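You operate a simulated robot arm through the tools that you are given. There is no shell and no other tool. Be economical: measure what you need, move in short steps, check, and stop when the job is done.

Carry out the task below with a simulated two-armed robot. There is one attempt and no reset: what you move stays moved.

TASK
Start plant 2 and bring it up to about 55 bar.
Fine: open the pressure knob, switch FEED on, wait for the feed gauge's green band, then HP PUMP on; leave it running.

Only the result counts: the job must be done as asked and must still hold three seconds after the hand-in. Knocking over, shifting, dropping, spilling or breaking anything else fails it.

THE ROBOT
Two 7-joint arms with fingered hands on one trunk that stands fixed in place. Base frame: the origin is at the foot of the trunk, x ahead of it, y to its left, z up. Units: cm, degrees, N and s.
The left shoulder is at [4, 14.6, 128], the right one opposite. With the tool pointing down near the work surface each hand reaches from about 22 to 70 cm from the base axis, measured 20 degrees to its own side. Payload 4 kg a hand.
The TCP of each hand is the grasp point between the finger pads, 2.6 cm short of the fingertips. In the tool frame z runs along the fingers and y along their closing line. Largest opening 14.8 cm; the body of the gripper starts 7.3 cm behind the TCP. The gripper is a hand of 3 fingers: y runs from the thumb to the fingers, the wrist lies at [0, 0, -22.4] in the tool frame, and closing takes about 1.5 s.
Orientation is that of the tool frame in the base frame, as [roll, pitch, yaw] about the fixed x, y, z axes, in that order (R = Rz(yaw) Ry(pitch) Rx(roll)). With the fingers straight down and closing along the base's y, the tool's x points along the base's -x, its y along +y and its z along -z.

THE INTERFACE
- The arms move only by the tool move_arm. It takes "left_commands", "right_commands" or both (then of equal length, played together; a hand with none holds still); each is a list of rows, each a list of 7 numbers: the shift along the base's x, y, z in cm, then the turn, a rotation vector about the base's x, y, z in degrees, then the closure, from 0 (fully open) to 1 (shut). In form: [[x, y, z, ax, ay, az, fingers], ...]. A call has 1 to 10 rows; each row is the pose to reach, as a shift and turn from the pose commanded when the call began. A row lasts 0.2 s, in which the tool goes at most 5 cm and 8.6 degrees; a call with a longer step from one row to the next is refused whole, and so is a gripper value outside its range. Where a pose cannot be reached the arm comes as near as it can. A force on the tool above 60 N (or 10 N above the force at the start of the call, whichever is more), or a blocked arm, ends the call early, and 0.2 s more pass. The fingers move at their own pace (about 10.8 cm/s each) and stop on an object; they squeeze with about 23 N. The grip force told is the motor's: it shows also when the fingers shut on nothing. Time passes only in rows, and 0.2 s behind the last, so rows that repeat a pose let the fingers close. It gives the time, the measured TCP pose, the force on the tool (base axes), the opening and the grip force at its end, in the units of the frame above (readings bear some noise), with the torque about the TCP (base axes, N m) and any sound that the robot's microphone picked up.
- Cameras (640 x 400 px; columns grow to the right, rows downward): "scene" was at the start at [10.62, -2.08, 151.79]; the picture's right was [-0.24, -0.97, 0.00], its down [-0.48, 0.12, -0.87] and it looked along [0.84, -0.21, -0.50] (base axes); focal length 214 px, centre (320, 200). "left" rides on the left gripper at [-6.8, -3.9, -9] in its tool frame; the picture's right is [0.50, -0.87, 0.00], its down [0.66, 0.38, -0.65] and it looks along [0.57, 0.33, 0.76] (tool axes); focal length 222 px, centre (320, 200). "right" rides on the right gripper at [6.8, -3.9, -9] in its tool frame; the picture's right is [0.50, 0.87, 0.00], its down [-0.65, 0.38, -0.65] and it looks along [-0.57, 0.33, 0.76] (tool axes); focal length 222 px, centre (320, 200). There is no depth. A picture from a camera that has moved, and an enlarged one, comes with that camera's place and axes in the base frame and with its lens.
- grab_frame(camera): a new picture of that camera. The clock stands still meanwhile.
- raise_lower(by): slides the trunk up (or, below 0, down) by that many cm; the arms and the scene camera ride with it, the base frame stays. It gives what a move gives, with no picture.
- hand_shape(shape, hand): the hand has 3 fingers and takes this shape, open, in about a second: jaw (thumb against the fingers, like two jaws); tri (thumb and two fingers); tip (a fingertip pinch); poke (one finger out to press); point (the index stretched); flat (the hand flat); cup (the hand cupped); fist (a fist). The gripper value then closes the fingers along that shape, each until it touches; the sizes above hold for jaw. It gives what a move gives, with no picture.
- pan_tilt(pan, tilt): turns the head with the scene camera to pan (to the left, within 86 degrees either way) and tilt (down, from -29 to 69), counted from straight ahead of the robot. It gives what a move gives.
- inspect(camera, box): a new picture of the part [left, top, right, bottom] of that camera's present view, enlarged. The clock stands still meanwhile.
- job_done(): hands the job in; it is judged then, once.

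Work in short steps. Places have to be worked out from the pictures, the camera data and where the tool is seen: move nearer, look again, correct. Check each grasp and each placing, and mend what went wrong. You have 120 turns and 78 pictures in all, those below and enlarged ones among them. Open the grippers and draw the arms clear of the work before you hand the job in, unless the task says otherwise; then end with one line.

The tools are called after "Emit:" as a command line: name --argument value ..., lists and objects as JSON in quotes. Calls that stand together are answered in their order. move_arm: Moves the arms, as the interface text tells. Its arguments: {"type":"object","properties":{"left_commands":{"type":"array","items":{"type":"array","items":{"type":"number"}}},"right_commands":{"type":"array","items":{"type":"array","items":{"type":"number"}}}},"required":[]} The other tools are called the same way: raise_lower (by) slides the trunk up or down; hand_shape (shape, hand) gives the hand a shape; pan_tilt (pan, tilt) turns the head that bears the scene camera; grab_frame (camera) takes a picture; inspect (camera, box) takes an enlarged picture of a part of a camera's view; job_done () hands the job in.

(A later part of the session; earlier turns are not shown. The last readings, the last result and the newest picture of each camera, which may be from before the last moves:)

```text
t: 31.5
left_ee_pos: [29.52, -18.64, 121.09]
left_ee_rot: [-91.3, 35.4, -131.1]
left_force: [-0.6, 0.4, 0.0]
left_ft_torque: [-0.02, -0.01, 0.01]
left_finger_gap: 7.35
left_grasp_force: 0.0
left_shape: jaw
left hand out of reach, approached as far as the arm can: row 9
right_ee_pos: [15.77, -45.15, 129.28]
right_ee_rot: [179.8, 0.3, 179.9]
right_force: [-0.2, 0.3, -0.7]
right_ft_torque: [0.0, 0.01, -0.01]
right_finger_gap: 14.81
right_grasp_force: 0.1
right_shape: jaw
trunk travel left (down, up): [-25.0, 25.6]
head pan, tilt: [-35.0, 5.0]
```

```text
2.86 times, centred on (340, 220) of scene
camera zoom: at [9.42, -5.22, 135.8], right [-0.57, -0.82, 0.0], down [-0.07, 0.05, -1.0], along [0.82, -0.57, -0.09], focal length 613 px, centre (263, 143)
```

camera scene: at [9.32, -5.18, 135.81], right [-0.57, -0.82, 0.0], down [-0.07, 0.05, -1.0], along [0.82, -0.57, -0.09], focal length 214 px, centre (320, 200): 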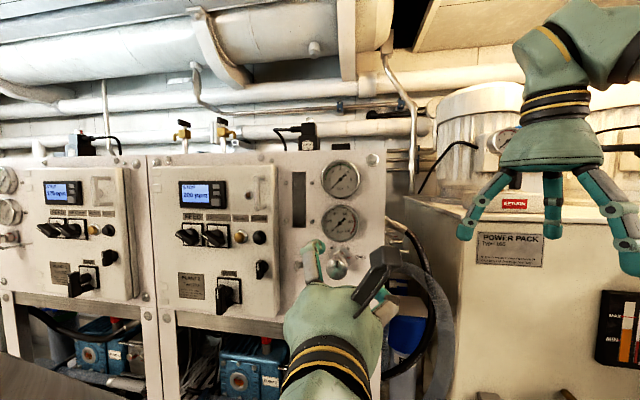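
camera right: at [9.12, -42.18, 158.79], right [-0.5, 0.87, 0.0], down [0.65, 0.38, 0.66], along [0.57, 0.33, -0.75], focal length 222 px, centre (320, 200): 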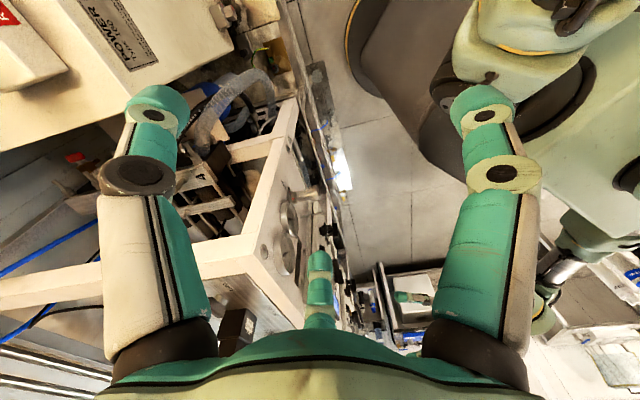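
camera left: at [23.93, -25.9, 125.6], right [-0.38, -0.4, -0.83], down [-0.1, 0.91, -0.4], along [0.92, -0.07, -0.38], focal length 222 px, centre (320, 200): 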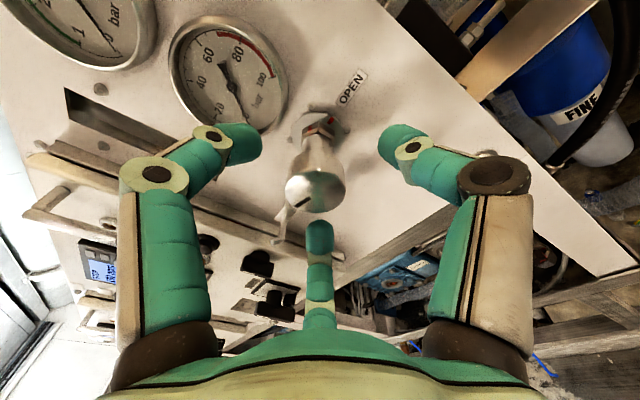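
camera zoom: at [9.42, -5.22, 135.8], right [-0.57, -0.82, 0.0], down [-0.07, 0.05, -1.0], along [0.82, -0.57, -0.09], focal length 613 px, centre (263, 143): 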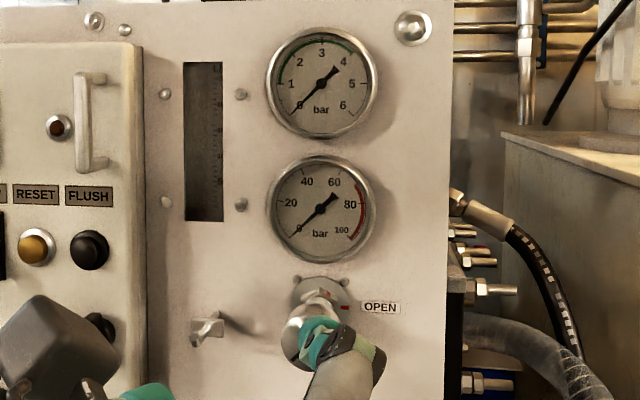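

Knob is clear and open; both gauges read 0, and the feed gauge's green band spans roughly 1–4.5 bar. Moving the left hand along the panel to a stand-off in front of FEED (58.9,-8.6,125.1).

Emit:
move_arm --left_commands '[[2, 2, 0.5, 0, 0, 0, 0.3], [4.5, 4.5, 1, -2, 1.6, 0, 0.3], [7, 7, 1.5, -4, 3.3, 0, 0.3], [9.5, 9.5, 2, -6, 5, 0, 0.3], [12, 12, 2.5, -7.6, 6.5, 0, 0.3], [15, 14, 3, -7.6, 6.5, 0, 0.3], [18, 16, 3.5, -7.6, 6.5, 0, 0.3], [20.6, 18.2, 4, -7.6, 6.5, 0, 0.3], [20.6, 18.2, 4, -7.6, 6.5, 0, 0.3]]'

Emit:
hand_shape --hand "left" --shape "tip"

Emit:
grab_frame --camera "left"

Emit:
grab_frame --camera "scene"

```text
t: 33.5
left_ee_pos: [50.13, -0.41, 125.32]
left_ee_rot: [-91.0, 25.5, -131.1]
left_force: [0.8, -0.1, -0.1]
left_ft_torque: [0.01, -0.04, 0.0]
left_finger_gap: 10.35
left_grasp_force: 0.0
left_shape: jaw
left hand out of reach, approached as far as the arm can: row 1, 2, 3, 4, 5, 6, 7
right_ee_pos: [15.71, -45.06, 129.23]
right_ee_rot: [179.9, 0.3, 179.9]
right_force: [-1.0, -0.6, 0.5]
right_ft_torque: [0.04, 0.03, -0.02]
right_finger_gap: 14.82
right_grasp_force: 0.1
right_shape: jaw
trunk travel left (down, up): [-25.0, 25.6]
head pan, tilt: [-35.0, 5.0]
```

```text
t: 34.4
left_ee_pos: [50.18, -0.55, 125.07]
left_ee_rot: [-91.0, 25.2, -131.0]
left_force: [-0.5, 0.0, 0.7]
left_ft_torque: [-0.02, 0.0, -0.01]
left_finger_gap: 14.79
left_grasp_force: 0.1
left_shape: tip
right_ee_pos: [15.68, -45.09, 129.36]
right_ee_rot: [179.9, 0.3, 179.9]
right_force: [1.1, -0.5, -0.2]
right_ft_torque: [0.01, 0.0, 0.03]
right_finger_gap: 14.8
right_grasp_force: 0.1
right_shape: jaw
trunk travel left (down, up): [-25.0, 25.6]
head pan, tilt: [-35.0, 5.0]
```

```text
44 pictures are left
camera left: at [46.21, 8.64, 131.72], right [-0.53, -0.63, 0.57], down [-0.78, 0.11, -0.61], along [0.32, -0.77, -0.55], focal length 222 px, centre (320, 200)
```

left: 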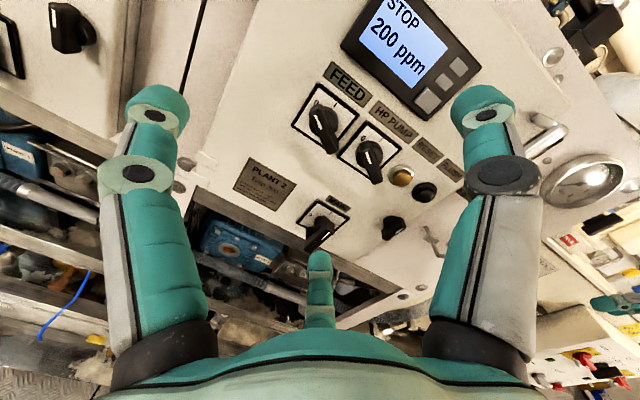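

```text
43 pictures are left
camera scene: at [9.36, -5.15, 135.81], right [-0.57, -0.82, 0.0], down [-0.07, 0.05, -1.0], along [0.82, -0.57, -0.09], focal length 214 px, centre (320, 200)
```

scene: 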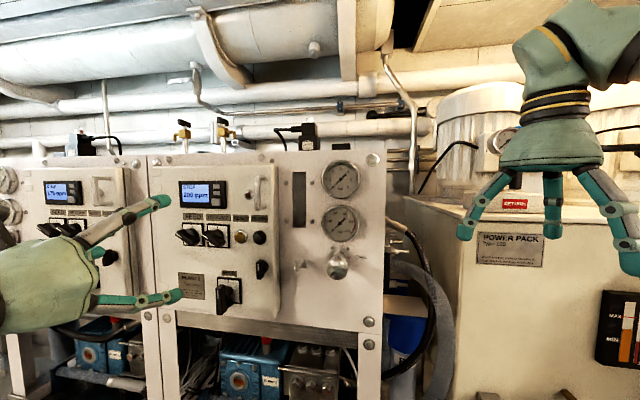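

FEED's handle front is ~3.8 cm off the plate, tilted with its mark at ~10 o'clock, and the hand's roll (-65°) suits it. Preclose and advance most of the way, then check.

Emit:
move_arm --left_commands '[[0, 0, 0, 0, 0, -1.5, 0.4], [0, 0, 0, 0, 0, -3, 0.62], [1, -0.9, 0.1, 0, 0, -3, 0.62], [2, -1.8, 0.2, 0, 0, -3, 0.62], [2.8, -2.5, 0.3, 0, 0, -3, 0.62], [2.8, -2.5, 0.3, 0, 0, -3, 0.62]]'

Emit:
grab_frame --camera "left"

Emit:
inspect --camera "scene" --box '[100, 160, 280, 320]'

```text
t: 35.8
left_ee_pos: [52.97, -3.08, 125.43]
left_ee_rot: [-90.9, 25.2, -134.1]
left_force: [0.3, 0.0, -0.1]
left_ft_torque: [0.01, 0.03, 0.01]
left_finger_gap: 5.65
left_grasp_force: 0.1
left_shape: tip
right_ee_pos: [15.58, -45.07, 129.31]
right_ee_rot: [179.8, 0.2, 179.9]
right_force: [0.2, -0.5, 1.0]
right_ft_torque: [0.01, 0.0, -0.03]
right_finger_gap: 14.8
right_grasp_force: 0.1
right_shape: jaw
trunk travel left (down, up): [-25.0, 25.6]
head pan, tilt: [-35.0, 5.0]
```

```text
42 pictures are left
camera left: at [49.41, 6.34, 131.96], right [-0.56, -0.6, 0.57], down [-0.78, 0.15, -0.61], along [0.28, -0.79, -0.55], focal length 222 px, centre (320, 200)
```

left: 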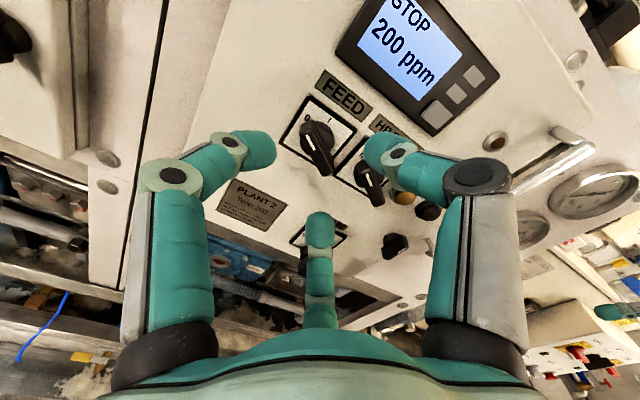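

```text
2.50 times, centred on (190, 240) of scene
camera zoom: at [9.35, -5.16, 135.81], right [-0.57, -0.82, 0.0], down [-0.07, 0.05, -1.0], along [0.82, -0.57, -0.09], focal length 536 px, centre (645, 100)
```

zoom: 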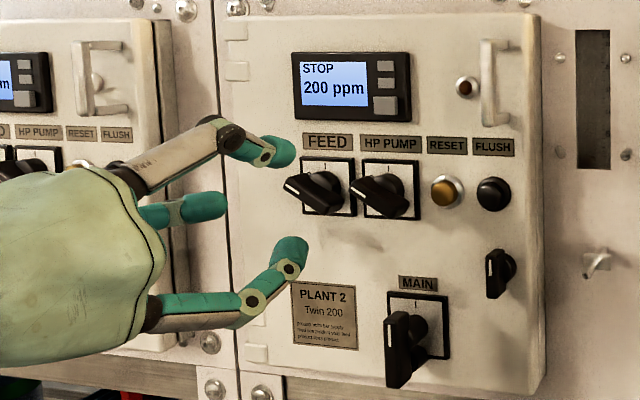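

The third finger sits to the lower right, clear of the HP handle. The bar is centred between thumb and finger, so I'll advance the remaining 3.5 cm.

Emit:
move_arm --left_commands '[[1, -0.9, 0, 0, 0, 0, 0.62], [2, -1.7, 0, 0, 0, 0, 0.62], [2.7, -2.4, 0, 0, 0, 0, 0.62], [2.7, -2.4, 0, 0, 0, 0, 0.62]]'

Emit:
grab_frame --camera "left"

Emit:
inspect --camera "scene" --box '[120, 160, 300, 320]'

```text
t: 36.8
left_ee_pos: [55.44, -5.46, 125.52]
left_ee_rot: [-91.0, 25.3, -134.2]
left_force: [0.3, -0.2, 0.2]
left_ft_torque: [-0.02, -0.06, 0.03]
left_finger_gap: 5.67
left_grasp_force: 0.1
left_shape: tip
right_ee_pos: [15.77, -45.08, 129.3]
right_ee_rot: [180.0, 0.4, 180.0]
right_force: [0.5, -0.1, -0.3]
right_ft_torque: [0.03, -0.04, 0.01]
right_finger_gap: 14.79
right_grasp_force: 0.1
right_shape: jaw
trunk travel left (down, up): [-25.0, 25.6]
head pan, tilt: [-35.0, 5.0]
```

```text
40 pictures are left
camera left: at [52.08, 3.92, 131.98], right [-0.56, -0.6, 0.57], down [-0.78, 0.15, -0.61], along [0.28, -0.79, -0.55], focal length 222 px, centre (320, 200)
```

left: 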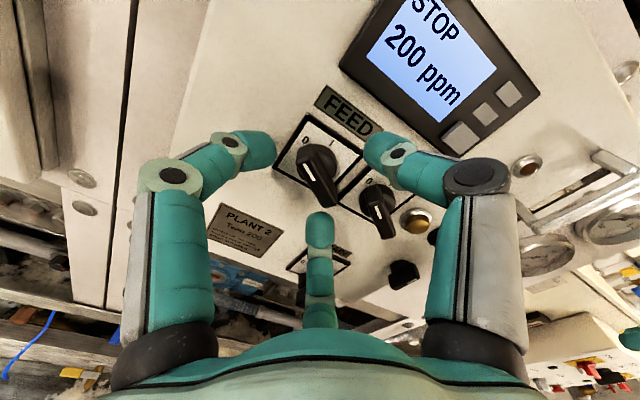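

```text
2.50 times, centred on (210, 240) of scene
camera zoom: at [9.35, -5.15, 135.81], right [-0.57, -0.82, 0.0], down [-0.07, 0.05, -1.0], along [0.82, -0.57, -0.09], focal length 536 px, centre (595, 100)
```

zoom: 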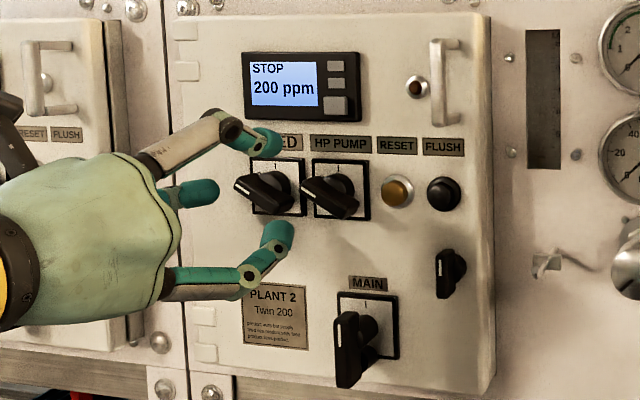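

The bar lies between thumb and finger. Closing the pinch.

Emit:
move_arm --left_commands '[[0, 0, 0, 0, 0, 0, 0.8], [0, 0, 0, 0, 0, 0, 1], [0, 0, 0, 0, 0, 0, 1], [0, 0, 0, 0, 0, 0, 1]]'

Emit:
grab_frame --camera "left"

```text
t: 37.8
left_ee_pos: [55.23, -5.23, 125.53]
left_ee_rot: [-90.8, 25.4, -133.9]
left_force: [-6.4, 4.3, -0.1]
left_ft_torque: [0.06, -0.05, 0.04]
left_finger_gap: 0.23
left_grasp_force: 23.3
left_shape: tip
right_ee_pos: [15.54, -44.84, 129.36]
right_ee_rot: [-180.0, 0.4, 179.9]
right_force: [0.3, -0.2, -1.2]
right_ft_torque: [0.0, 0.0, 0.02]
right_finger_gap: 14.82
right_grasp_force: 0.0
right_shape: jaw
trunk travel left (down, up): [-25.0, 25.6]
head pan, tilt: [-35.0, 5.0]
```

```text
38 pictures are left
camera left: at [51.89, 4.06, 132.09], right [-0.56, -0.6, 0.57], down [-0.78, 0.15, -0.61], along [0.29, -0.79, -0.55], focal length 222 px, centre (320, 200)
```

left: 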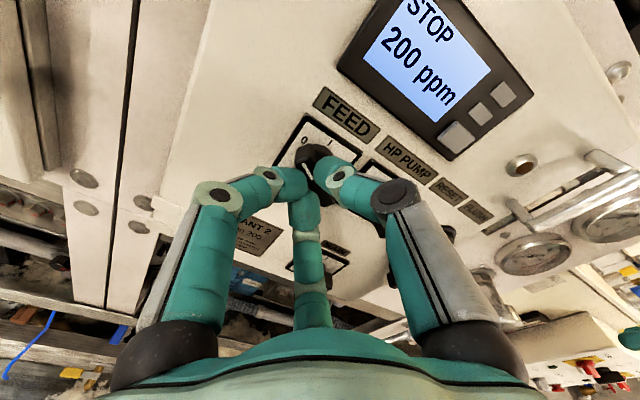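

The pinch closed in front of the bar (gap 0.2 cm), since the tip shape meets at the TCP. I'll open, back off and use the jaw shape, whose pads reach further.

Emit:
move_arm --left_commands '[[0, 0, 0, 0, 0, 0, 0.62], [0, 0, 0, 0, 0, 0, 0.62], [-1.5, 1.4, 0, 0, 0, 0, 0.62], [-3.5, 3.2, 0, 0, 0, 0, 0.62], [-5, 4.8, 0, 0, 0, 0, 0.62], [-5, 4.8, 0, 0, 0, 0, 0.62]]'

Emit:
hand_shape --hand "left" --shape "jaw"

Emit:
move_arm --left_commands '[[0, 0, 0, 0, 0, 0, 0.3], [0, 0, 0, 0, 0, 0, 0.65], [0, 0, 0, 0, 0, 0, 0.65], [0, 0, 0, 0, 0, 0, 0.65]]'

Emit:
grab_frame --camera "left"

Emit:
inspect --camera "scene" --box '[100, 160, 280, 320]'

```text
t: 39.2
left_ee_pos: [50.62, -0.71, 125.34]
left_ee_rot: [-91.1, 25.3, -134.1]
left_force: [0.3, -1.0, -0.3]
left_ft_torque: [-0.01, -0.01, -0.01]
left_finger_gap: 5.58
left_grasp_force: 0.0
left_shape: tip
right_ee_pos: [15.72, -45.08, 129.16]
right_ee_rot: [180.0, 0.2, 179.9]
right_force: [-0.2, 0.3, -0.7]
right_ft_torque: [0.01, 0.0, 0.01]
right_finger_gap: 14.79
right_grasp_force: 0.1
right_shape: jaw
trunk travel left (down, up): [-25.0, 25.6]
head pan, tilt: [-35.0, 5.0]
```

```text
t: 40.1
left_ee_pos: [50.6, -0.52, 125.31]
left_ee_rot: [-91.1, 25.3, -134.1]
left_force: [-0.5, -0.2, 0.2]
left_ft_torque: [0.0, -0.01, 0.04]
left_finger_gap: 14.79
left_grasp_force: 0.1
left_shape: jaw
right_ee_pos: [15.7, -45.0, 129.3]
right_ee_rot: [179.9, 0.2, 179.9]
right_force: [0.2, 0.0, 0.3]
right_ft_torque: [0.03, 0.0, 0.0]
right_finger_gap: 14.8
right_grasp_force: 0.1
right_shape: jaw
trunk travel left (down, up): [-25.0, 25.6]
head pan, tilt: [-35.0, 5.0]
```

```text
t: 41.1
left_ee_pos: [50.53, -0.63, 125.31]
left_ee_rot: [-90.9, 25.3, -134.0]
left_force: [0.5, 0.1, 0.2]
left_ft_torque: [-0.02, -0.03, 0.03]
left_finger_gap: 5.23
left_grasp_force: 0.1
left_shape: jaw
right_ee_pos: [15.56, -45.08, 129.36]
right_ee_rot: [180.0, 0.3, 179.9]
right_force: [0.2, -0.3, 0.2]
right_ft_torque: [0.0, 0.02, 0.01]
right_finger_gap: 14.81
right_grasp_force: 0.1
right_shape: jaw
trunk travel left (down, up): [-25.0, 25.6]
head pan, tilt: [-35.0, 5.0]
```

```text
37 pictures are left
camera left: at [47.07, 8.71, 131.86], right [-0.56, -0.6, 0.57], down [-0.78, 0.15, -0.61], along [0.28, -0.79, -0.55], focal length 222 px, centre (320, 200)
```

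left: 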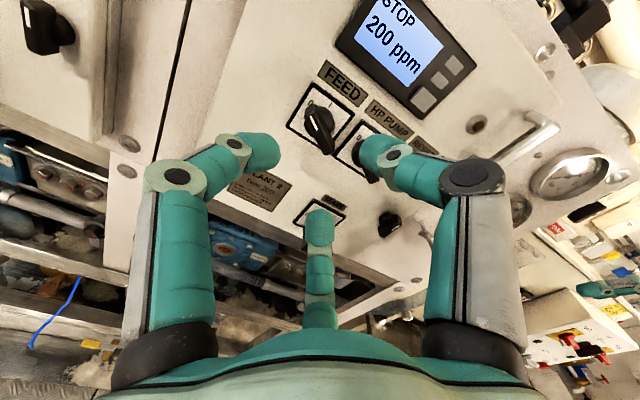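

```text
2.50 times, centred on (190, 240) of scene
camera zoom: at [9.36, -5.16, 135.81], right [-0.57, -0.82, 0.0], down [-0.07, 0.05, -1.0], along [0.82, -0.57, -0.09], focal length 536 px, centre (645, 100)
```

zoom: 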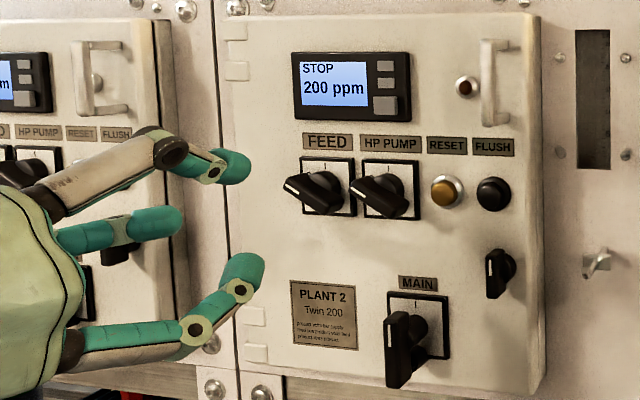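

Recomputed: the bar front is only ~2.9 cm off the plate, so I need to go 1.4 cm deeper (TCP 3.2 cm from the plate). Advancing with small steps.

Emit:
move_arm --left_commands '[[1.2, -1.1, 0.1, 0, 0, 0, 0.65], [2.4, -2.2, 0.2, 0, 0, 0, 0.65], [3.6, -3.4, 0.3, 0, 0, 0, 0.65], [4.8, -4.5, 0.3, 0, 0, 0, 0.65], [5.6, -5.2, 0.3, 0, 0, 0, 0.65], [6.1, -5.7, 0.3, 0, 0, 0, 0.65], [6.1, -5.7, 0.3, 0, 0, 0, 0.65]]'

Emit:
move_arm --left_commands '[[0, 0, 0, 0, 0, 0, 0.8], [0, 0, 0, 0, 0, 0, 1], [0, 0, 0, 0, 0, 0, 1], [0, 0, 0, 0, 0, 0, 1]]'

Emit:
grab_frame --camera "left"

```text
t: 42.7
left_ee_pos: [56.6, -6.41, 125.51]
left_ee_rot: [-91.1, 25.2, -134.0]
left_force: [-0.7, -0.6, -1.6]
left_ft_torque: [0.06, 0.0, -0.01]
left_finger_gap: 5.25
left_grasp_force: 0.0
left_shape: jaw
right_ee_pos: [15.59, -44.94, 129.31]
right_ee_rot: [179.9, 0.3, 179.9]
right_force: [0.7, 0.2, 0.0]
right_ft_torque: [0.0, 0.0, 0.0]
right_finger_gap: 14.81
right_grasp_force: 0.1
right_shape: jaw
trunk travel left (down, up): [-25.0, 25.6]
head pan, tilt: [-35.0, 5.0]
```

```text
t: 43.7
left_ee_pos: [56.71, -6.31, 125.62]
left_ee_rot: [-91.0, 25.3, -134.0]
left_force: [4.4, 2.0, -0.5]
left_ft_torque: [-0.08, -0.16, -0.07]
left_finger_gap: 1.63
left_grasp_force: 22.7
left_shape: jaw
right_ee_pos: [15.83, -45.09, 129.21]
right_ee_rot: [179.9, 0.3, 179.8]
right_force: [-0.4, 0.6, 0.2]
right_ft_torque: [0.01, -0.01, 0.03]
right_finger_gap: 14.83
right_grasp_force: 0.1
right_shape: jaw
trunk travel left (down, up): [-25.0, 25.6]
head pan, tilt: [-35.0, 5.0]
```

```text
35 pictures are left
camera left: at [53.28, 3.11, 132.18], right [-0.56, -0.6, 0.57], down [-0.78, 0.15, -0.61], along [0.28, -0.79, -0.55], focal length 222 px, centre (320, 200)
```

left: 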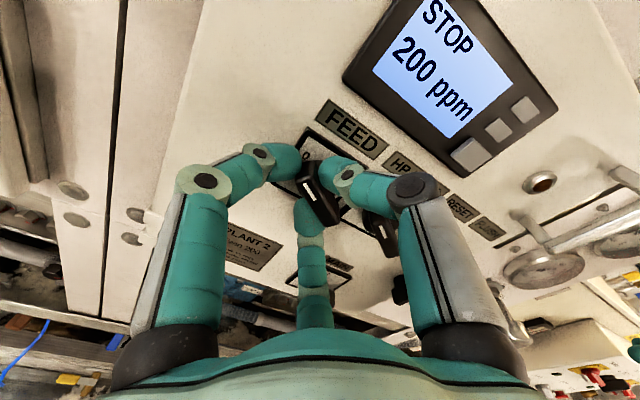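

Bar gripped (1.6 cm). Turning clockwise 56° about the switch axis.

Emit:
move_arm --left_commands '[[0, 0, 0, 5, -4.8, -0.1, 1], [0, 0, 0, 10, -9.6, -0.2, 1], [0, 0, 0, 15, -14.4, -0.3, 1], [0, 0, 0, 20, -19.2, -0.4, 1], [0, 0, 0, 25, -24, -0.5, 1], [0, 0, 0, 30, -28.8, -0.6, 1], [0, 0, 0, 35, -33.6, -0.7, 1], [0, 0, 0, 40, -38.4, -0.8, 1]]'

Emit:
grab_frame --camera "left"

Emit:
inspect --camera "scene" --box '[140, 150, 380, 310]'

```text
t: 45.5
left_ee_pos: [56.47, -6.47, 125.69]
left_ee_rot: [-94.6, 81.1, -138.5]
left_force: [-5.7, -3.0, 3.0]
left_ft_torque: [-0.11, -0.02, -0.5]
left_finger_gap: 1.54
left_grasp_force: 22.7
left_shape: jaw
right_ee_pos: [15.52, -45.17, 129.36]
right_ee_rot: [179.7, 0.4, 179.9]
right_force: [0.7, -1.1, -0.1]
right_ft_torque: [-0.01, 0.02, -0.01]
right_finger_gap: 14.8
right_grasp_force: 0.1
right_shape: jaw
trunk travel left (down, up): [-25.0, 25.6]
head pan, tilt: [-35.0, 5.0]
```

```text
34 pictures are left
camera left: at [47.96, -2.35, 133.16], right [-0.65, -0.67, -0.36], down [-0.29, 0.66, -0.7], along [0.7, -0.35, -0.62], focal length 222 px, centre (320, 200)
```

left: 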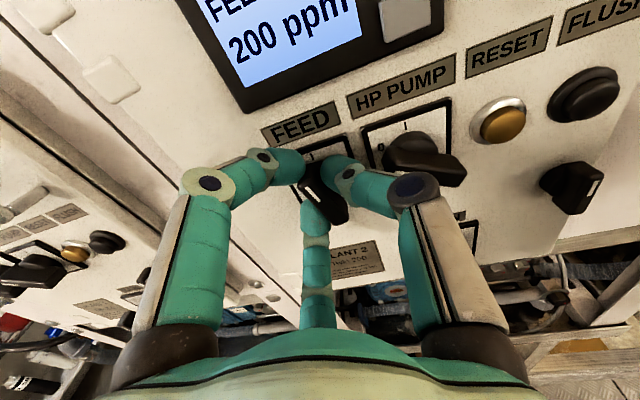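

```text
2.50 times, centred on (260, 230) of scene
camera zoom: at [9.16, -5.24, 135.82], right [-0.57, -0.82, 0.0], down [-0.07, 0.05, -1.0], along [0.82, -0.57, -0.09], focal length 536 px, centre (470, 125)
```

zoom: 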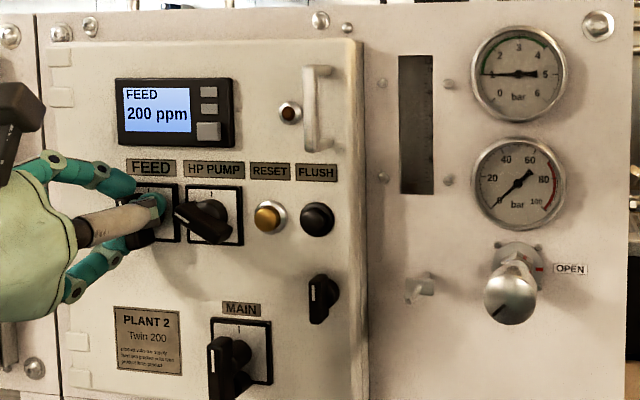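

The display shows FEED and the feed gauge is rising. I'll add a few more degrees to seat the switch at I, then release and back straight off.

Emit:
move_arm --left_commands '[[0, 0, 0, 5, -4.8, -0.1, 1], [0, 0, 0, 5, -4.8, -0.1, 1], [0, 0, 0, 5, -4.8, -0.1, 0.65], [0, 0, 0, 5, -4.8, -0.1, 0.65], [0, 0, 0, 5, -4.8, -0.1, 0.65], [-1.5, 1.4, 0, 5, -4.8, 0, 0.65], [-3.5, 3.3, 0, 5, -4.8, 0, 0.65], [-6, 5.7, 0, 5, -4.8, 0, 0.65]]'

Emit:
inspect --camera "scene" --box '[140, 150, 380, 310]'

```text
t: 47.3
left_ee_pos: [50.69, -0.46, 125.73]
left_ee_rot: [-107.1, 87.6, -150.7]
left_force: [0.6, 0.4, -0.2]
left_ft_torque: [0.0, 0.02, 0.0]
left_finger_gap: 5.14
left_grasp_force: 0.0
left_shape: jaw
right_ee_pos: [15.57, -44.91, 129.33]
right_ee_rot: [179.9, 0.2, 179.9]
right_force: [-0.2, 1.4, 0.7]
right_ft_torque: [-0.02, -0.02, 0.02]
right_finger_gap: 14.78
right_grasp_force: 0.0
right_shape: jaw
trunk travel left (down, up): [-25.0, 25.6]
head pan, tilt: [-35.0, 5.0]
```

```text
2.50 times, centred on (260, 230) of scene
camera zoom: at [9.28, -5.06, 135.82], right [-0.57, -0.82, 0.0], down [-0.07, 0.05, -1.0], along [0.82, -0.57, -0.09], focal length 536 px, centre (470, 125)
```

zoom: 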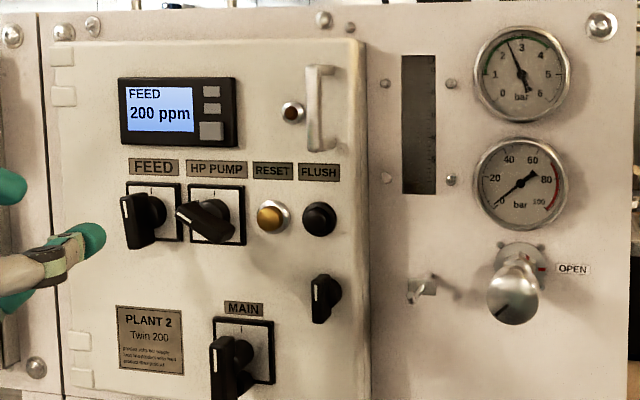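

FEED is on, with feed pressure ~2.5 bar in the green band and HP at 0. Moving over to HP PUMP (4,4 cm along the panel) and rolling back to match its handle.

Emit:
move_arm --left_commands '[[0, 0, 0, -5.6, 5.4, 0.1, 0.65], [-1, -1, 0, -11.2, 10.8, 0.2, 0.65], [-2, -2, 0, -16.9, 16.2, 0.3, 0.65], [-3, -3, -0.1, -22.5, 21.5, 0.4, 0.65], [-4, -4, -0.1, -28.1, 26.9, 0.5, 0.65], [-4, -4, -0.1, -33.7, 32.3, 0.7, 0.65], [-4, -4, -0.1, -39.4, 37.7, 0.8, 0.65], [-4, -4, -0.1, -45, 43.1, 0.9, 0.65], [-4, -4, -0.1, -45, 43.1, 0.9, 0.65]]'

Emit:
grab_frame --camera "left"

```text
t: 49.3
left_ee_pos: [46.65, -4.63, 125.61]
left_ee_rot: [-91.1, 25.3, -134.1]
left_force: [-1.0, 0.2, -0.1]
left_ft_torque: [0.01, 0.02, 0.0]
left_finger_gap: 5.16
left_grasp_force: 0.1
left_shape: jaw
right_ee_pos: [15.7, -45.1, 129.3]
right_ee_rot: [179.9, 0.3, 179.9]
right_force: [0.8, 0.6, 0.1]
right_ft_torque: [0.03, 0.0, 0.03]
right_finger_gap: 14.77
right_grasp_force: 0.1
right_shape: jaw
trunk travel left (down, up): [-25.0, 25.6]
head pan, tilt: [-35.0, 5.0]
```

```text
31 pictures are left
camera left: at [43.22, 4.7, 132.14], right [-0.56, -0.6, 0.57], down [-0.78, 0.15, -0.61], along [0.28, -0.79, -0.55], focal length 222 px, centre (320, 200)
```

left: 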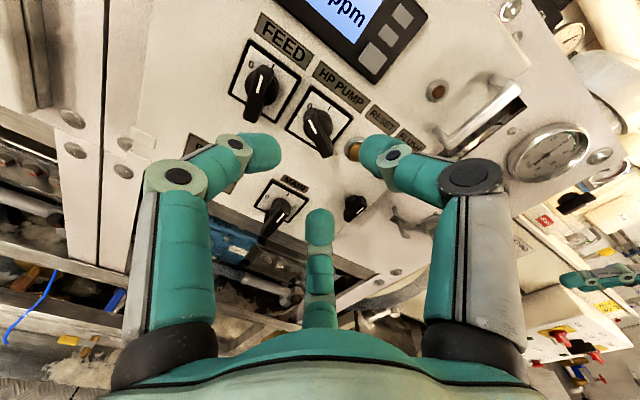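

HP PUMP's handle appears just where FEED's did at its stand-off. Advancing the same amount and gripping.

Emit:
move_arm --left_commands '[[1.2, -1.1, 0, 0, 0, 0, 0.65], [2.4, -2.2, 0, 0, 0, 0, 0.65], [3.6, -3.4, 0, 0, 0, 0, 0.65], [4.8, -4.5, 0, 0, 0, 0, 0.65], [5.6, -5.2, 0, 0, 0, 0, 0.65], [6.05, -5.7, 0, 0, 0, 0, 0.65], [6.05, -5.7, 0, 0, 0, 0, 0.8], [6.05, -5.7, 0, 0, 0, 0, 1], [6.05, -5.7, 0, 0, 0, 0, 1], [6.05, -5.7, 0, 0, 0, 0, 1]]'

Emit:
grab_frame --camera "left"

Emit:
inspect --camera "scene" --box '[140, 150, 380, 310]'

```text
t: 51.5
left_ee_pos: [52.96, -10.14, 125.52]
left_ee_rot: [-91.3, 25.3, -134.1]
left_force: [6.3, 2.7, -1.4]
left_ft_torque: [-0.11, -0.14, -0.07]
left_finger_gap: 1.79
left_grasp_force: 22.9
left_shape: jaw
right_ee_pos: [15.7, -45.0, 129.26]
right_ee_rot: [180.0, 0.2, 179.9]
right_force: [-0.1, -0.4, -0.1]
right_ft_torque: [0.0, 0.01, 0.0]
right_finger_gap: 14.78
right_grasp_force: 0.1
right_shape: jaw
trunk travel left (down, up): [-25.0, 25.6]
head pan, tilt: [-35.0, 5.0]
```

```text
30 pictures are left
camera left: at [49.49, -0.84, 132.11], right [-0.56, -0.6, 0.57], down [-0.78, 0.15, -0.61], along [0.28, -0.78, -0.55], focal length 222 px, centre (320, 200)
```

left: 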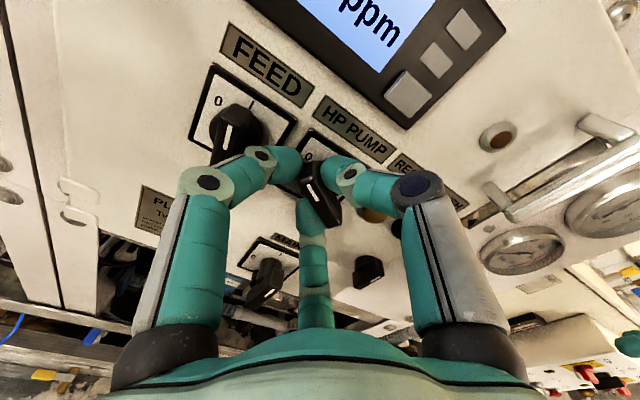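

```text
2.50 times, centred on (260, 230) of scene
camera zoom: at [9.51, -5.11, 135.8], right [-0.57, -0.82, 0.0], down [-0.07, 0.05, -1.0], along [0.82, -0.57, -0.09], focal length 536 px, centre (470, 125)
```

zoom: 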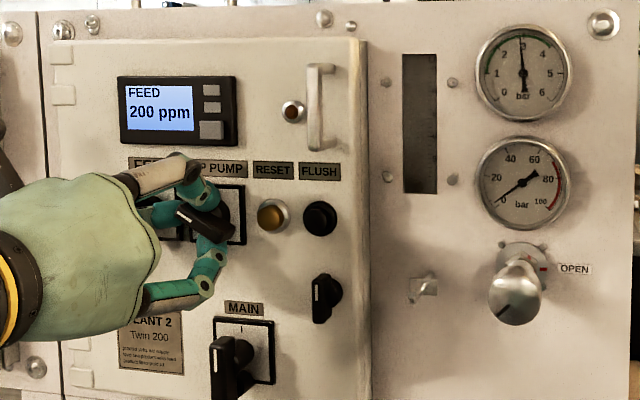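

Feed is ~3 bar in the green; the HP handle is gripped. Turning it clockwise to I, then releasing and backing off.

Emit:
move_arm --left_commands '[[0, 0, 0, 5, -4.8, -0.1, 1], [0, 0, 0, 10, -9.6, -0.2, 1], [0, 0, 0, 15, -14.4, -0.3, 1], [0, 0, 0, 20, -19.2, -0.4, 1], [0, 0, 0, 25, -24, -0.5, 1], [0, 0, 0, 30, -28.8, -0.6, 1], [0, 0, 0, 35, -33.6, -0.7, 1], [0, 0, 0, 40, -38.4, -0.8, 1], [0, 0, 0, 45, -43.2, -0.9, 1]]'

Emit:
inspect --camera "scene" --box '[140, 150, 380, 310]'

```text
t: 53.5
left_ee_pos: [52.66, -10.09, 125.83]
left_ee_rot: [-111.0, 88.1, -154.8]
left_force: [-6.3, -8.7, 7.3]
left_ft_torque: [-0.12, 0.08, -0.75]
left_finger_gap: 1.49
left_grasp_force: 22.4
left_shape: jaw
left hand out of reach, approached as far as the arm can: row 5, 6, 7, 8, 9
right_ee_pos: [15.45, -45.32, 129.37]
right_ee_rot: [179.7, 0.3, 179.9]
right_force: [-0.2, 0.4, -0.3]
right_ft_torque: [0.0, -0.01, -0.02]
right_finger_gap: 14.78
right_grasp_force: 0.0
right_shape: jaw
trunk travel left (down, up): [-25.0, 25.6]
head pan, tilt: [-35.0, 5.0]
```

```text
2.50 times, centred on (260, 230) of scene
camera zoom: at [9.11, -5.37, 135.82], right [-0.57, -0.82, 0.0], down [-0.07, 0.05, -1.0], along [0.82, -0.57, -0.09], focal length 536 px, centre (470, 125)
```

zoom: 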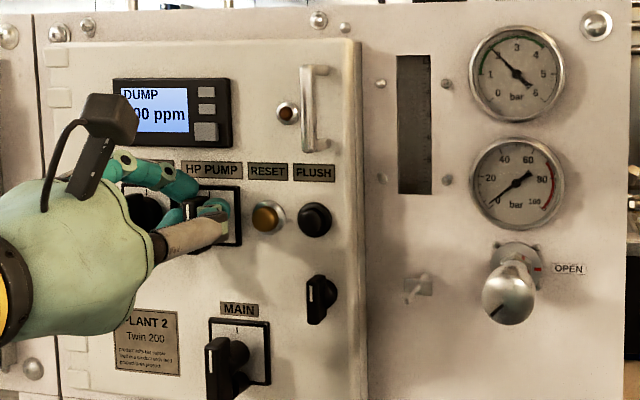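

Display shows DUMP: the HP pump is running at low pressure. Releasing and backing away.

Emit:
move_arm --left_commands '[[0, 0, 0, 0, 0, 0, 0.65], [0, 0, 0, 0, 0, 0, 0.65], [0, 0, 0, 0, 0, 0, 0.65], [-1.5, 1.4, 0, 0, 0, 0, 0.65], [-3.5, 3.3, 0, 0, 0, 0, 0.65], [-6, 5.7, 0, 0, 0, 0, 0.65], [-7.5, 7, 0, 0, 0, 0, 0.6]]'

Emit:
inspect --camera "scene" --box '[140, 150, 380, 310]'

```text
t: 55.1
left_ee_pos: [45.27, -2.8, 125.62]
left_ee_rot: [-107.7, 87.7, -151.4]
left_force: [-0.9, 0.9, 1.1]
left_ft_torque: [-0.02, 0.01, 0.01]
left_finger_gap: 5.88
left_grasp_force: 0.1
left_shape: jaw
right_ee_pos: [15.59, -45.05, 129.37]
right_ee_rot: [179.9, 0.4, 179.9]
right_force: [-0.2, -0.8, 0.3]
right_ft_torque: [0.01, 0.01, -0.01]
right_finger_gap: 14.79
right_grasp_force: 0.1
right_shape: jaw
trunk travel left (down, up): [-25.0, 25.6]
head pan, tilt: [-35.0, 5.0]
```

```text
2.50 times, centred on (260, 230) of scene
camera zoom: at [9.32, -5.12, 135.81], right [-0.57, -0.82, 0.0], down [-0.07, 0.05, -1.0], along [0.82, -0.57, -0.09], focal length 536 px, centre (470, 125)
```

zoom: 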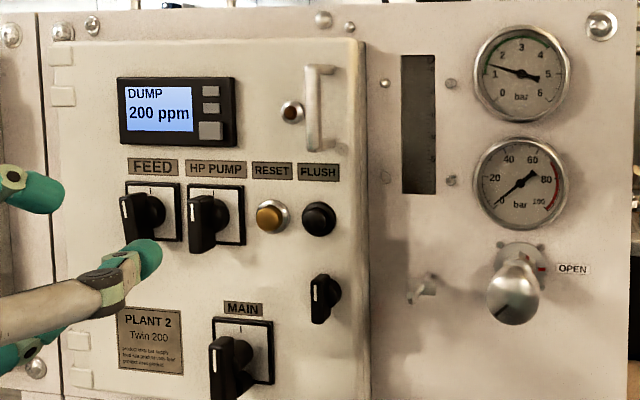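

HP PUMP is on and HP is ~3 bar. Now back to the knob stand-off, rolling the hand counter-clockwise so it can close the knob clockwise.

Emit:
move_arm --left_commands '[[-2, -2.3, -0.5, -5, 4.8, 0.1, 0.5], [-4, -4.6, -1, -10, 9.6, 0.2, 0.5], [-6, -6.9, -1.6, -15, 14.4, 0.3, 0.5], [-8, -9.2, -2.2, -20, 19.2, 0.4, 0.5], [-10, -11.5, -2.8, -25, 24, 0.5, 0.5], [-12, -13.8, -3.4, -30, 28.8, 0.6, 0.5], [-14, -16.1, -4, -35, 33.6, 0.7, 0.5], [-15.5, -18, -4.5, -40, 38.4, 0.8, 0.5], [-15.5, -18.5, -4.5, -44, 42, 0.9, 0.5], [-15.5, -18.5, -4.5, -46, 44.2, 0.9, 0.5]]'

Emit:
grab_frame --camera "left"

```text
t: 57.3
left_ee_pos: [30.54, -14.62, 122.04]
left_ee_rot: [-94.9, 25.2, -134.4]
left_force: [-0.7, -1.1, -0.3]
left_ft_torque: [0.0, -0.02, 0.03]
left_finger_gap: 7.41
left_grasp_force: 0.0
left_shape: jaw
left hand out of reach, approached as far as the arm can: row 1, 2, 3, 4, 5, 6, 7, 8, 9, 10
right_ee_pos: [14.9, -45.51, 129.14]
right_ee_rot: [179.6, 0.7, 180.0]
right_force: [-0.8, -0.7, 0.2]
right_ft_torque: [0.06, -0.06, 0.01]
right_finger_gap: 14.78
right_grasp_force: 0.2
right_shape: jaw
trunk travel left (down, up): [-25.0, 25.6]
head pan, tilt: [-35.0, 5.0]
```

```text
26 pictures are left
camera left: at [27.15, -5.76, 129.05], right [-0.52, -0.64, 0.57], down [-0.81, 0.15, -0.57], along [0.28, -0.76, -0.59], focal length 222 px, centre (320, 200)
```

left: 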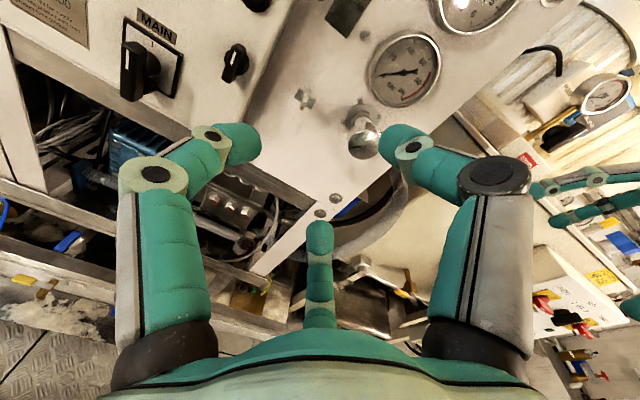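

Slightly short due to the arm's inner reach limit. Stepping to the knob axis, 5.5 cm in front of the grip pose.

Emit:
move_arm --left_commands '[[0.1, -2, -0.3, 0, 0, 0, 0.5], [0.2, -4.2, -0.6, 0, 0, 0, 0.5], [0.3, -6.4, -0.9, 0, 0, 0, 0.5], [0.4, -8.5, -1, 0, 0, 0, 0.5]]'

Emit:
grab_frame --camera "left"

```text
t: 58.3
left_ee_pos: [31.61, -22.89, 121.06]
left_ee_rot: [-95.0, 24.8, -134.4]
left_force: [0.4, 0.6, -0.1]
left_ft_torque: [-0.03, 0.03, 0.04]
left_finger_gap: 7.4
left_grasp_force: 0.1
left_shape: jaw
right_ee_pos: [15.72, -45.3, 129.23]
right_ee_rot: [179.8, 0.4, 179.9]
right_force: [0.0, -0.5, 0.7]
right_ft_torque: [0.06, -0.01, -0.02]
right_finger_gap: 14.76
right_grasp_force: 0.1
right_shape: jaw
trunk travel left (down, up): [-25.0, 25.6]
head pan, tilt: [-35.0, 5.0]
```

```text
25 pictures are left
camera left: at [28.28, -13.94, 128.09], right [-0.52, -0.64, 0.57], down [-0.81, 0.15, -0.57], along [0.27, -0.76, -0.59], focal length 222 px, centre (320, 200)
```

left: 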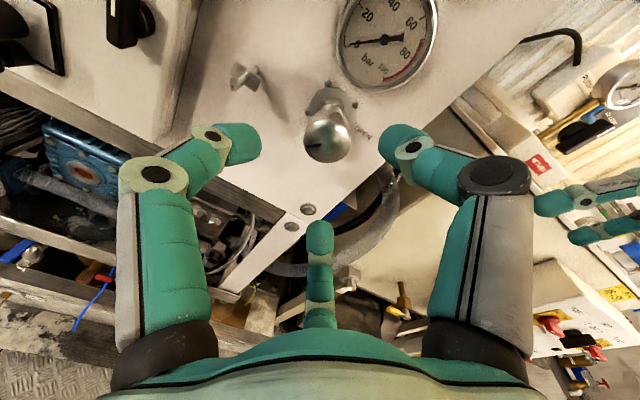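

Knob is nearly centred. Straightening the 4.5° droop while advancing to the grip pose, then closing.

Emit:
move_arm --left_commands '[[0.8, -1, 0, -1.5, -1.6, 0, 0.5], [1.7, -2, 0, -3, -3.3, 0, 0.5], [2.6, -3, 0, -3, -3.3, 0, 0.5], [3.35, -3.9, 0, -3, -3.3, 0, 0.5], [3.35, -3.9, 0, -3, -3.3, 0, 0.5], [3.35, -3.9, 0, -3, -3.3, 0, 0.75], [3.35, -3.9, 0, -3, -3.3, 0, 1], [3.35, -3.9, 0, -3, -3.3, 0, 1], [3.35, -3.9, 0, -3, -3.3, 0, 1]]'

Emit:
inspect --camera "left" --box '[200, 0, 450, 250]'

```text
t: 60.3
left_ee_pos: [32.38, -23.8, 121.02]
left_ee_rot: [-92.6, 24.9, -133.4]
left_force: [-0.4, 0.5, -0.9]
left_ft_torque: [-0.02, 0.01, 0.01]
left_finger_gap: 0.01
left_grasp_force: 23.7
left_shape: jaw
left hand out of reach, approached as far as the arm can: row 2, 3, 4, 5, 6, 7, 8, 9
right_ee_pos: [15.73, -45.06, 129.27]
right_ee_rot: [180.0, 0.2, 179.9]
right_force: [-0.3, 0.6, 0.1]
right_ft_torque: [-0.02, -0.03, 0.02]
right_finger_gap: 14.78
right_grasp_force: 0.0
right_shape: jaw
trunk travel left (down, up): [-25.0, 25.6]
head pan, tilt: [-35.0, 5.0]
```

```text
1.60 times, centred on (325, 125) of left
camera zoom: at [28.85, -14.63, 127.8], right [-0.53, -0.62, 0.58], down [-0.8, 0.13, -0.59], along [0.29, -0.77, -0.56], focal length 355 px, centre (312, 320)
```

zoom: 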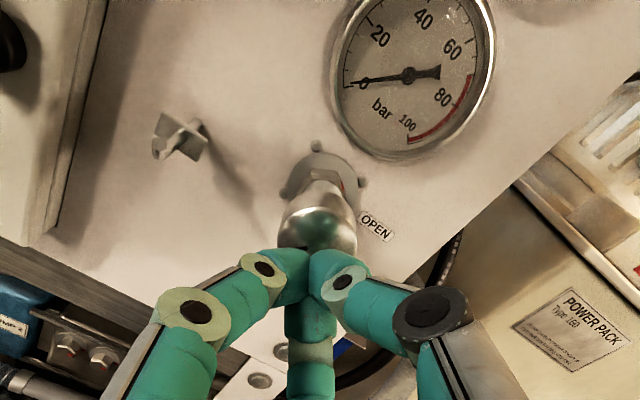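

That branch hits a reach limit before the knob. As before, I'll reopen, back up, roll clockwise toward +28° and then go in.

Emit:
move_arm --left_commands '[[-1, 1, 0, 0, 0, 0, 0.5], [-2, 2, 0, 6, -5.5, 0, 0.5], [-3, 2.8, 0, 12, -11, 0, 0.5], [-3, 2.8, 0, 18, -16.5, 0, 0.5], [-3, 2.8, 0, 24, -22, 0, 0.5], [-3, 2.8, 0, 30, -27.5, 0, 0.5], [-3, 2.8, 0, 36, -33, 0, 0.5], [-3, 2.8, 0, 42, -38.5, 0, 0.5], [-3, 2.8, 0, 48, -44, 0, 0.5]]'

Emit:
move_arm --left_commands '[[0, 0, 0, 6, -5.3, 0, 0.5], [0, 0, 0, 12, -10.6, 0, 0.5], [0, 0, 0, 18, -15.8, 0, 0.5], [0, 0, 0, 21, -18.5, 0, 0.5]]'

```text
t: 62.3
left_ee_pos: [29.57, -20.41, 119.46]
left_ee_rot: [-93.0, 66.2, -132.1]
left_force: [0.3, 0.4, 0.8]
left_ft_torque: [-0.01, 0.0, 0.0]
left_finger_gap: 7.38
left_grasp_force: 0.1
left_shape: jaw
left hand out of reach, approached as far as the arm can: row 1, 2, 3, 4, 5, 6, 7, 8, 9
right_ee_pos: [15.73, -44.99, 129.3]
right_ee_rot: [179.9, 0.3, 179.9]
right_force: [-1.0, -0.4, 0.4]
right_ft_torque: [-0.02, -0.01, -0.03]
right_finger_gap: 14.79
right_grasp_force: 0.2
right_shape: jaw
trunk travel left (down, up): [-25.0, 25.6]
head pan, tilt: [-35.0, 5.0]
```

```text
t: 63.3
left_ee_pos: [29.58, -20.31, 119.62]
left_ee_rot: [96.4, 86.0, 57.5]
left_force: [-0.4, 1.0, -0.6]
left_ft_torque: [-0.02, -0.03, 0.0]
left_finger_gap: 7.36
left_grasp_force: 0.2
left_shape: jaw
right_ee_pos: [15.69, -45.14, 129.34]
right_ee_rot: [180.0, 0.3, 180.0]
right_force: [0.4, -0.2, 0.0]
right_ft_torque: [0.01, -0.01, 0.03]
right_finger_gap: 14.78
right_grasp_force: 0.0
right_shape: jaw
trunk travel left (down, up): [-25.0, 25.6]
head pan, tilt: [-35.0, 5.0]
```

Now near level. Rolling on to about +26° and moving onto the knob axis 4 cm in front.

Emit:
move_arm --left_commands '[[0.5, -0.9, 0.4, 5, -4.2, -1, 0.5], [1.2, -1.9, 0.8, 10, -8.4, -2, 0.5], [1.8, -2.9, 1.2, 15, -12.6, -2, 0.5], [2.3, -3.8, 1.45, 17, -14, -2, 0.5], [2.3, -3.8, 1.45, 17, -14, -2, 0.5]]'

Emit:
grab_frame --camera "left"

```text
t: 64.5
left_ee_pos: [31.85, -24.13, 121.0]
left_ee_rot: [91.5, 63.9, 49.9]
left_force: [0.0, 0.6, 0.0]
left_ft_torque: [0.01, 0.02, 0.01]
left_finger_gap: 7.39
left_grasp_force: 0.2
left_shape: jaw
left hand out of reach, approached as far as the arm can: row 1, 2, 3
right_ee_pos: [15.61, -45.08, 129.35]
right_ee_rot: [179.9, 0.4, 179.9]
right_force: [0.2, -0.7, -0.1]
right_ft_torque: [-0.02, 0.0, 0.04]
right_finger_gap: 14.8
right_grasp_force: 0.1
right_shape: jaw
trunk travel left (down, up): [-25.0, 25.6]
head pan, tilt: [-35.0, 5.0]
```

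```text
23 pictures are left
camera left: at [20.66, -23.09, 125.45], right [-0.38, -0.41, -0.83], down [-0.08, 0.91, -0.41], along [0.92, -0.09, -0.37], focal length 222 px, centre (320, 200)
```

left: 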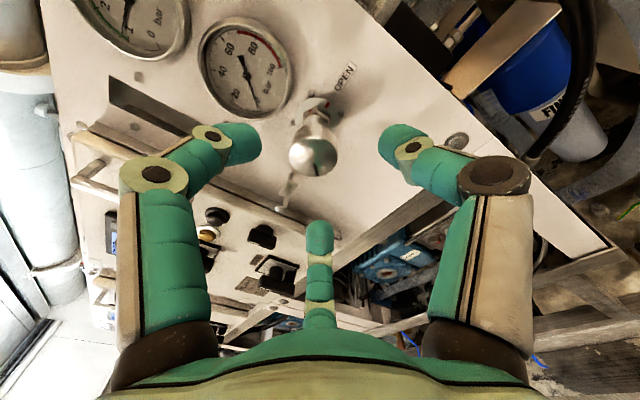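

Centred. Advancing to grip depth, then rolling counter-clockwise in place with open fingers.

Emit:
move_arm --left_commands '[[1, -0.9, 0, 0, 0, 0, 0.5], [2, -1.8, 0.05, 0, 0, 0, 0.5], [3.1, -2.7, 0.05, 0, 0, 0, 0.5], [3.1, -2.7, 0.05, 0, 0, 0, 0.5]]'

Emit:
move_arm --left_commands '[[0, 0, 0, -6.4, 5.5, 0.2, 0.5], [0, 0, 0, -12.8, 11, 0.4, 0.5], [0, 0, 0, -19.2, 16.5, 0.6, 0.5], [0, 0, 0, -25.6, 22, 0.7, 0.5], [0, 0, 0, -32, 27.5, 0.9, 0.5], [0, 0, 0, -38.4, 33, 1.1, 0.5], [0, 0, 0, -44.8, 38.5, 1.3, 0.5], [0, 0, 0, -51.2, 44, 1.5, 0.5], [0, 0, 0, -57.6, 49.5, 1.7, 0.5], [0, 0, 0, -64, 55, 1.9, 0.5]]'

```text
t: 65.5
left_ee_pos: [34.75, -26.99, 121.54]
left_ee_rot: [90.8, 64.1, 49.4]
left_force: [-1.1, 0.0, -0.1]
left_ft_torque: [-0.02, 0.0, -0.01]
left_finger_gap: 7.39
left_grasp_force: 0.0
left_shape: jaw
right_ee_pos: [15.63, -45.03, 129.33]
right_ee_rot: [180.0, 0.3, 179.9]
right_force: [0.3, -1.0, 0.7]
right_ft_torque: [0.0, -0.01, 0.0]
right_finger_gap: 14.82
right_grasp_force: 0.0
right_shape: jaw
trunk travel left (down, up): [-25.0, 25.6]
head pan, tilt: [-35.0, 5.0]
```

```text
t: 67.7
left_ee_pos: [34.69, -27.06, 121.22]
left_ee_rot: [-90.4, 31.6, -130.1]
left_force: [0.0, 0.9, -0.6]
left_ft_torque: [0.02, -0.01, 0.01]
left_finger_gap: 7.39
left_grasp_force: 0.1
left_shape: jaw
right_ee_pos: [15.69, -45.08, 129.28]
right_ee_rot: [179.9, 0.3, 179.9]
right_force: [-0.6, -0.6, -0.2]
right_ft_torque: [0.0, -0.01, 0.0]
right_finger_gap: 14.78
right_grasp_force: 0.0
right_shape: jaw
trunk travel left (down, up): [-25.0, 25.6]
head pan, tilt: [-35.0, 5.0]
```

In place. Grip and turn clockwise ~40°, then read the HP gauge.

Emit:
move_arm --left_commands '[[0.2, 0.2, -0.15, 0, 0, 0, 0.8], [0.2, 0.2, -0.15, 0, 0, 0, 1], [0.2, 0.2, -0.15, 0, 0, 0, 1], [0.2, 0.2, -0.15, 0, 0, 0, 1], [0.2, 0.2, -0.15, 6.1, -5.2, -0.2, 1], [0.2, 0.2, -0.15, 12.2, -10.4, -0.4, 1], [0.2, 0.2, -0.15, 18.3, -15.6, -0.5, 1], [0.2, 0.2, -0.15, 24.4, -20.8, -0.7, 1], [0.2, 0.2, -0.15, 30.5, -26, -0.9, 1], [0.2, 0.2, -0.15, 30.5, -26, -0.9, 1]]'

Emit:
inspect --camera "scene" --box '[180, 150, 400, 300]'

```text
t: 69.9
left_ee_pos: [35.15, -26.62, 121.09]
left_ee_rot: [-91.4, 71.4, -131.5]
left_force: [-6.3, -0.1, 7.5]
left_ft_torque: [-0.19, -0.17, -0.19]
left_finger_gap: 2.87
left_grasp_force: 23.1
left_shape: jaw
right_ee_pos: [15.44, -45.06, 129.27]
right_ee_rot: [180.0, 0.4, 179.9]
right_force: [-0.7, 0.1, 0.4]
right_ft_torque: [-0.02, -0.02, 0.01]
right_finger_gap: 14.8
right_grasp_force: 0.0
right_shape: jaw
trunk travel left (down, up): [-25.0, 25.6]
head pan, tilt: [-35.0, 5.0]
```

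```text
2.67 times, centred on (290, 225) of scene
camera zoom: at [8.76, -5.62, 135.86], right [-0.62, -0.78, 0.0], down [-0.06, 0.05, -1.0], along [0.78, -0.62, -0.08], focal length 572 px, centre (400, 133)
```

zoom: 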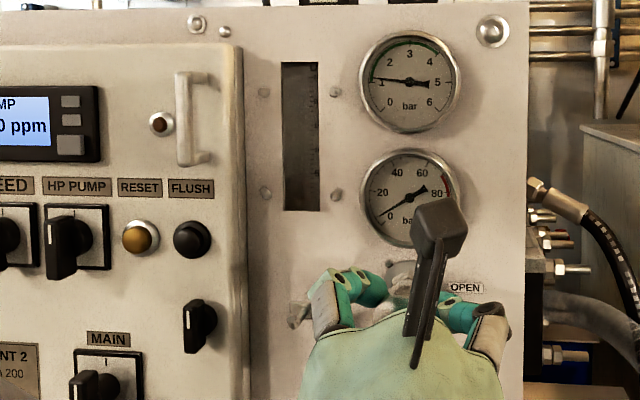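

HP ~5 bar after 40°. Turning another ~40°.

Emit:
move_arm --left_commands '[[0, 0, 0, 6.1, -5.2, -0.2, 1], [0, 0, 0, 12.2, -10.4, -0.4, 1], [0, 0, 0, 18.3, -15.6, -0.5, 1], [0, 0, 0, 24.4, -20.8, -0.7, 1], [0, 0, 0, 30.5, -26, -0.9, 1], [0, 0, 0, 30.5, -26, -0.9, 1]]'

Emit:
inspect --camera "left" --box '[150, 0, 420, 230]'

```text
t: 71.3
left_ee_pos: [35.09, -26.58, 120.99]
left_ee_rot: [92.8, 68.3, 51.9]
left_force: [-0.1, -0.3, 7.7]
left_ft_torque: [-0.27, -0.29, -0.08]
left_finger_gap: 2.79
left_grasp_force: 22.5
left_shape: jaw
right_ee_pos: [15.54, -45.04, 129.27]
right_ee_rot: [179.9, 0.3, 179.9]
right_force: [-0.1, 0.1, -0.6]
right_ft_torque: [0.01, -0.02, 0.01]
right_finger_gap: 14.82
right_grasp_force: 0.0
right_shape: jaw
trunk travel left (down, up): [-25.0, 25.6]
head pan, tilt: [-35.0, 5.0]
```

```text
1.74 times, centred on (285, 115) of left
camera zoom: at [24.29, -25.43, 125.9], right [-0.42, -0.46, -0.78], down [-0.11, 0.88, -0.46], along [0.9, -0.1, -0.42], focal length 386 px, centre (381, 348)
```

zoom: 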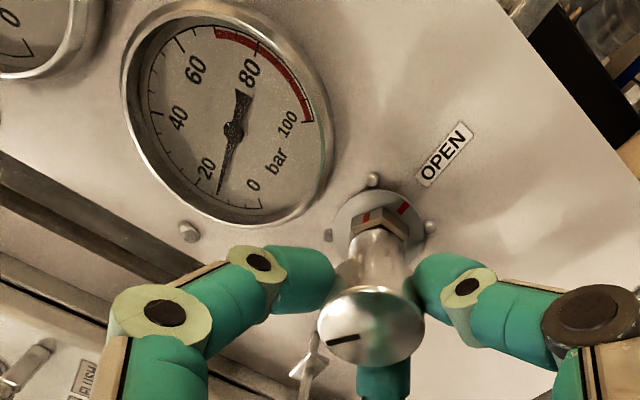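

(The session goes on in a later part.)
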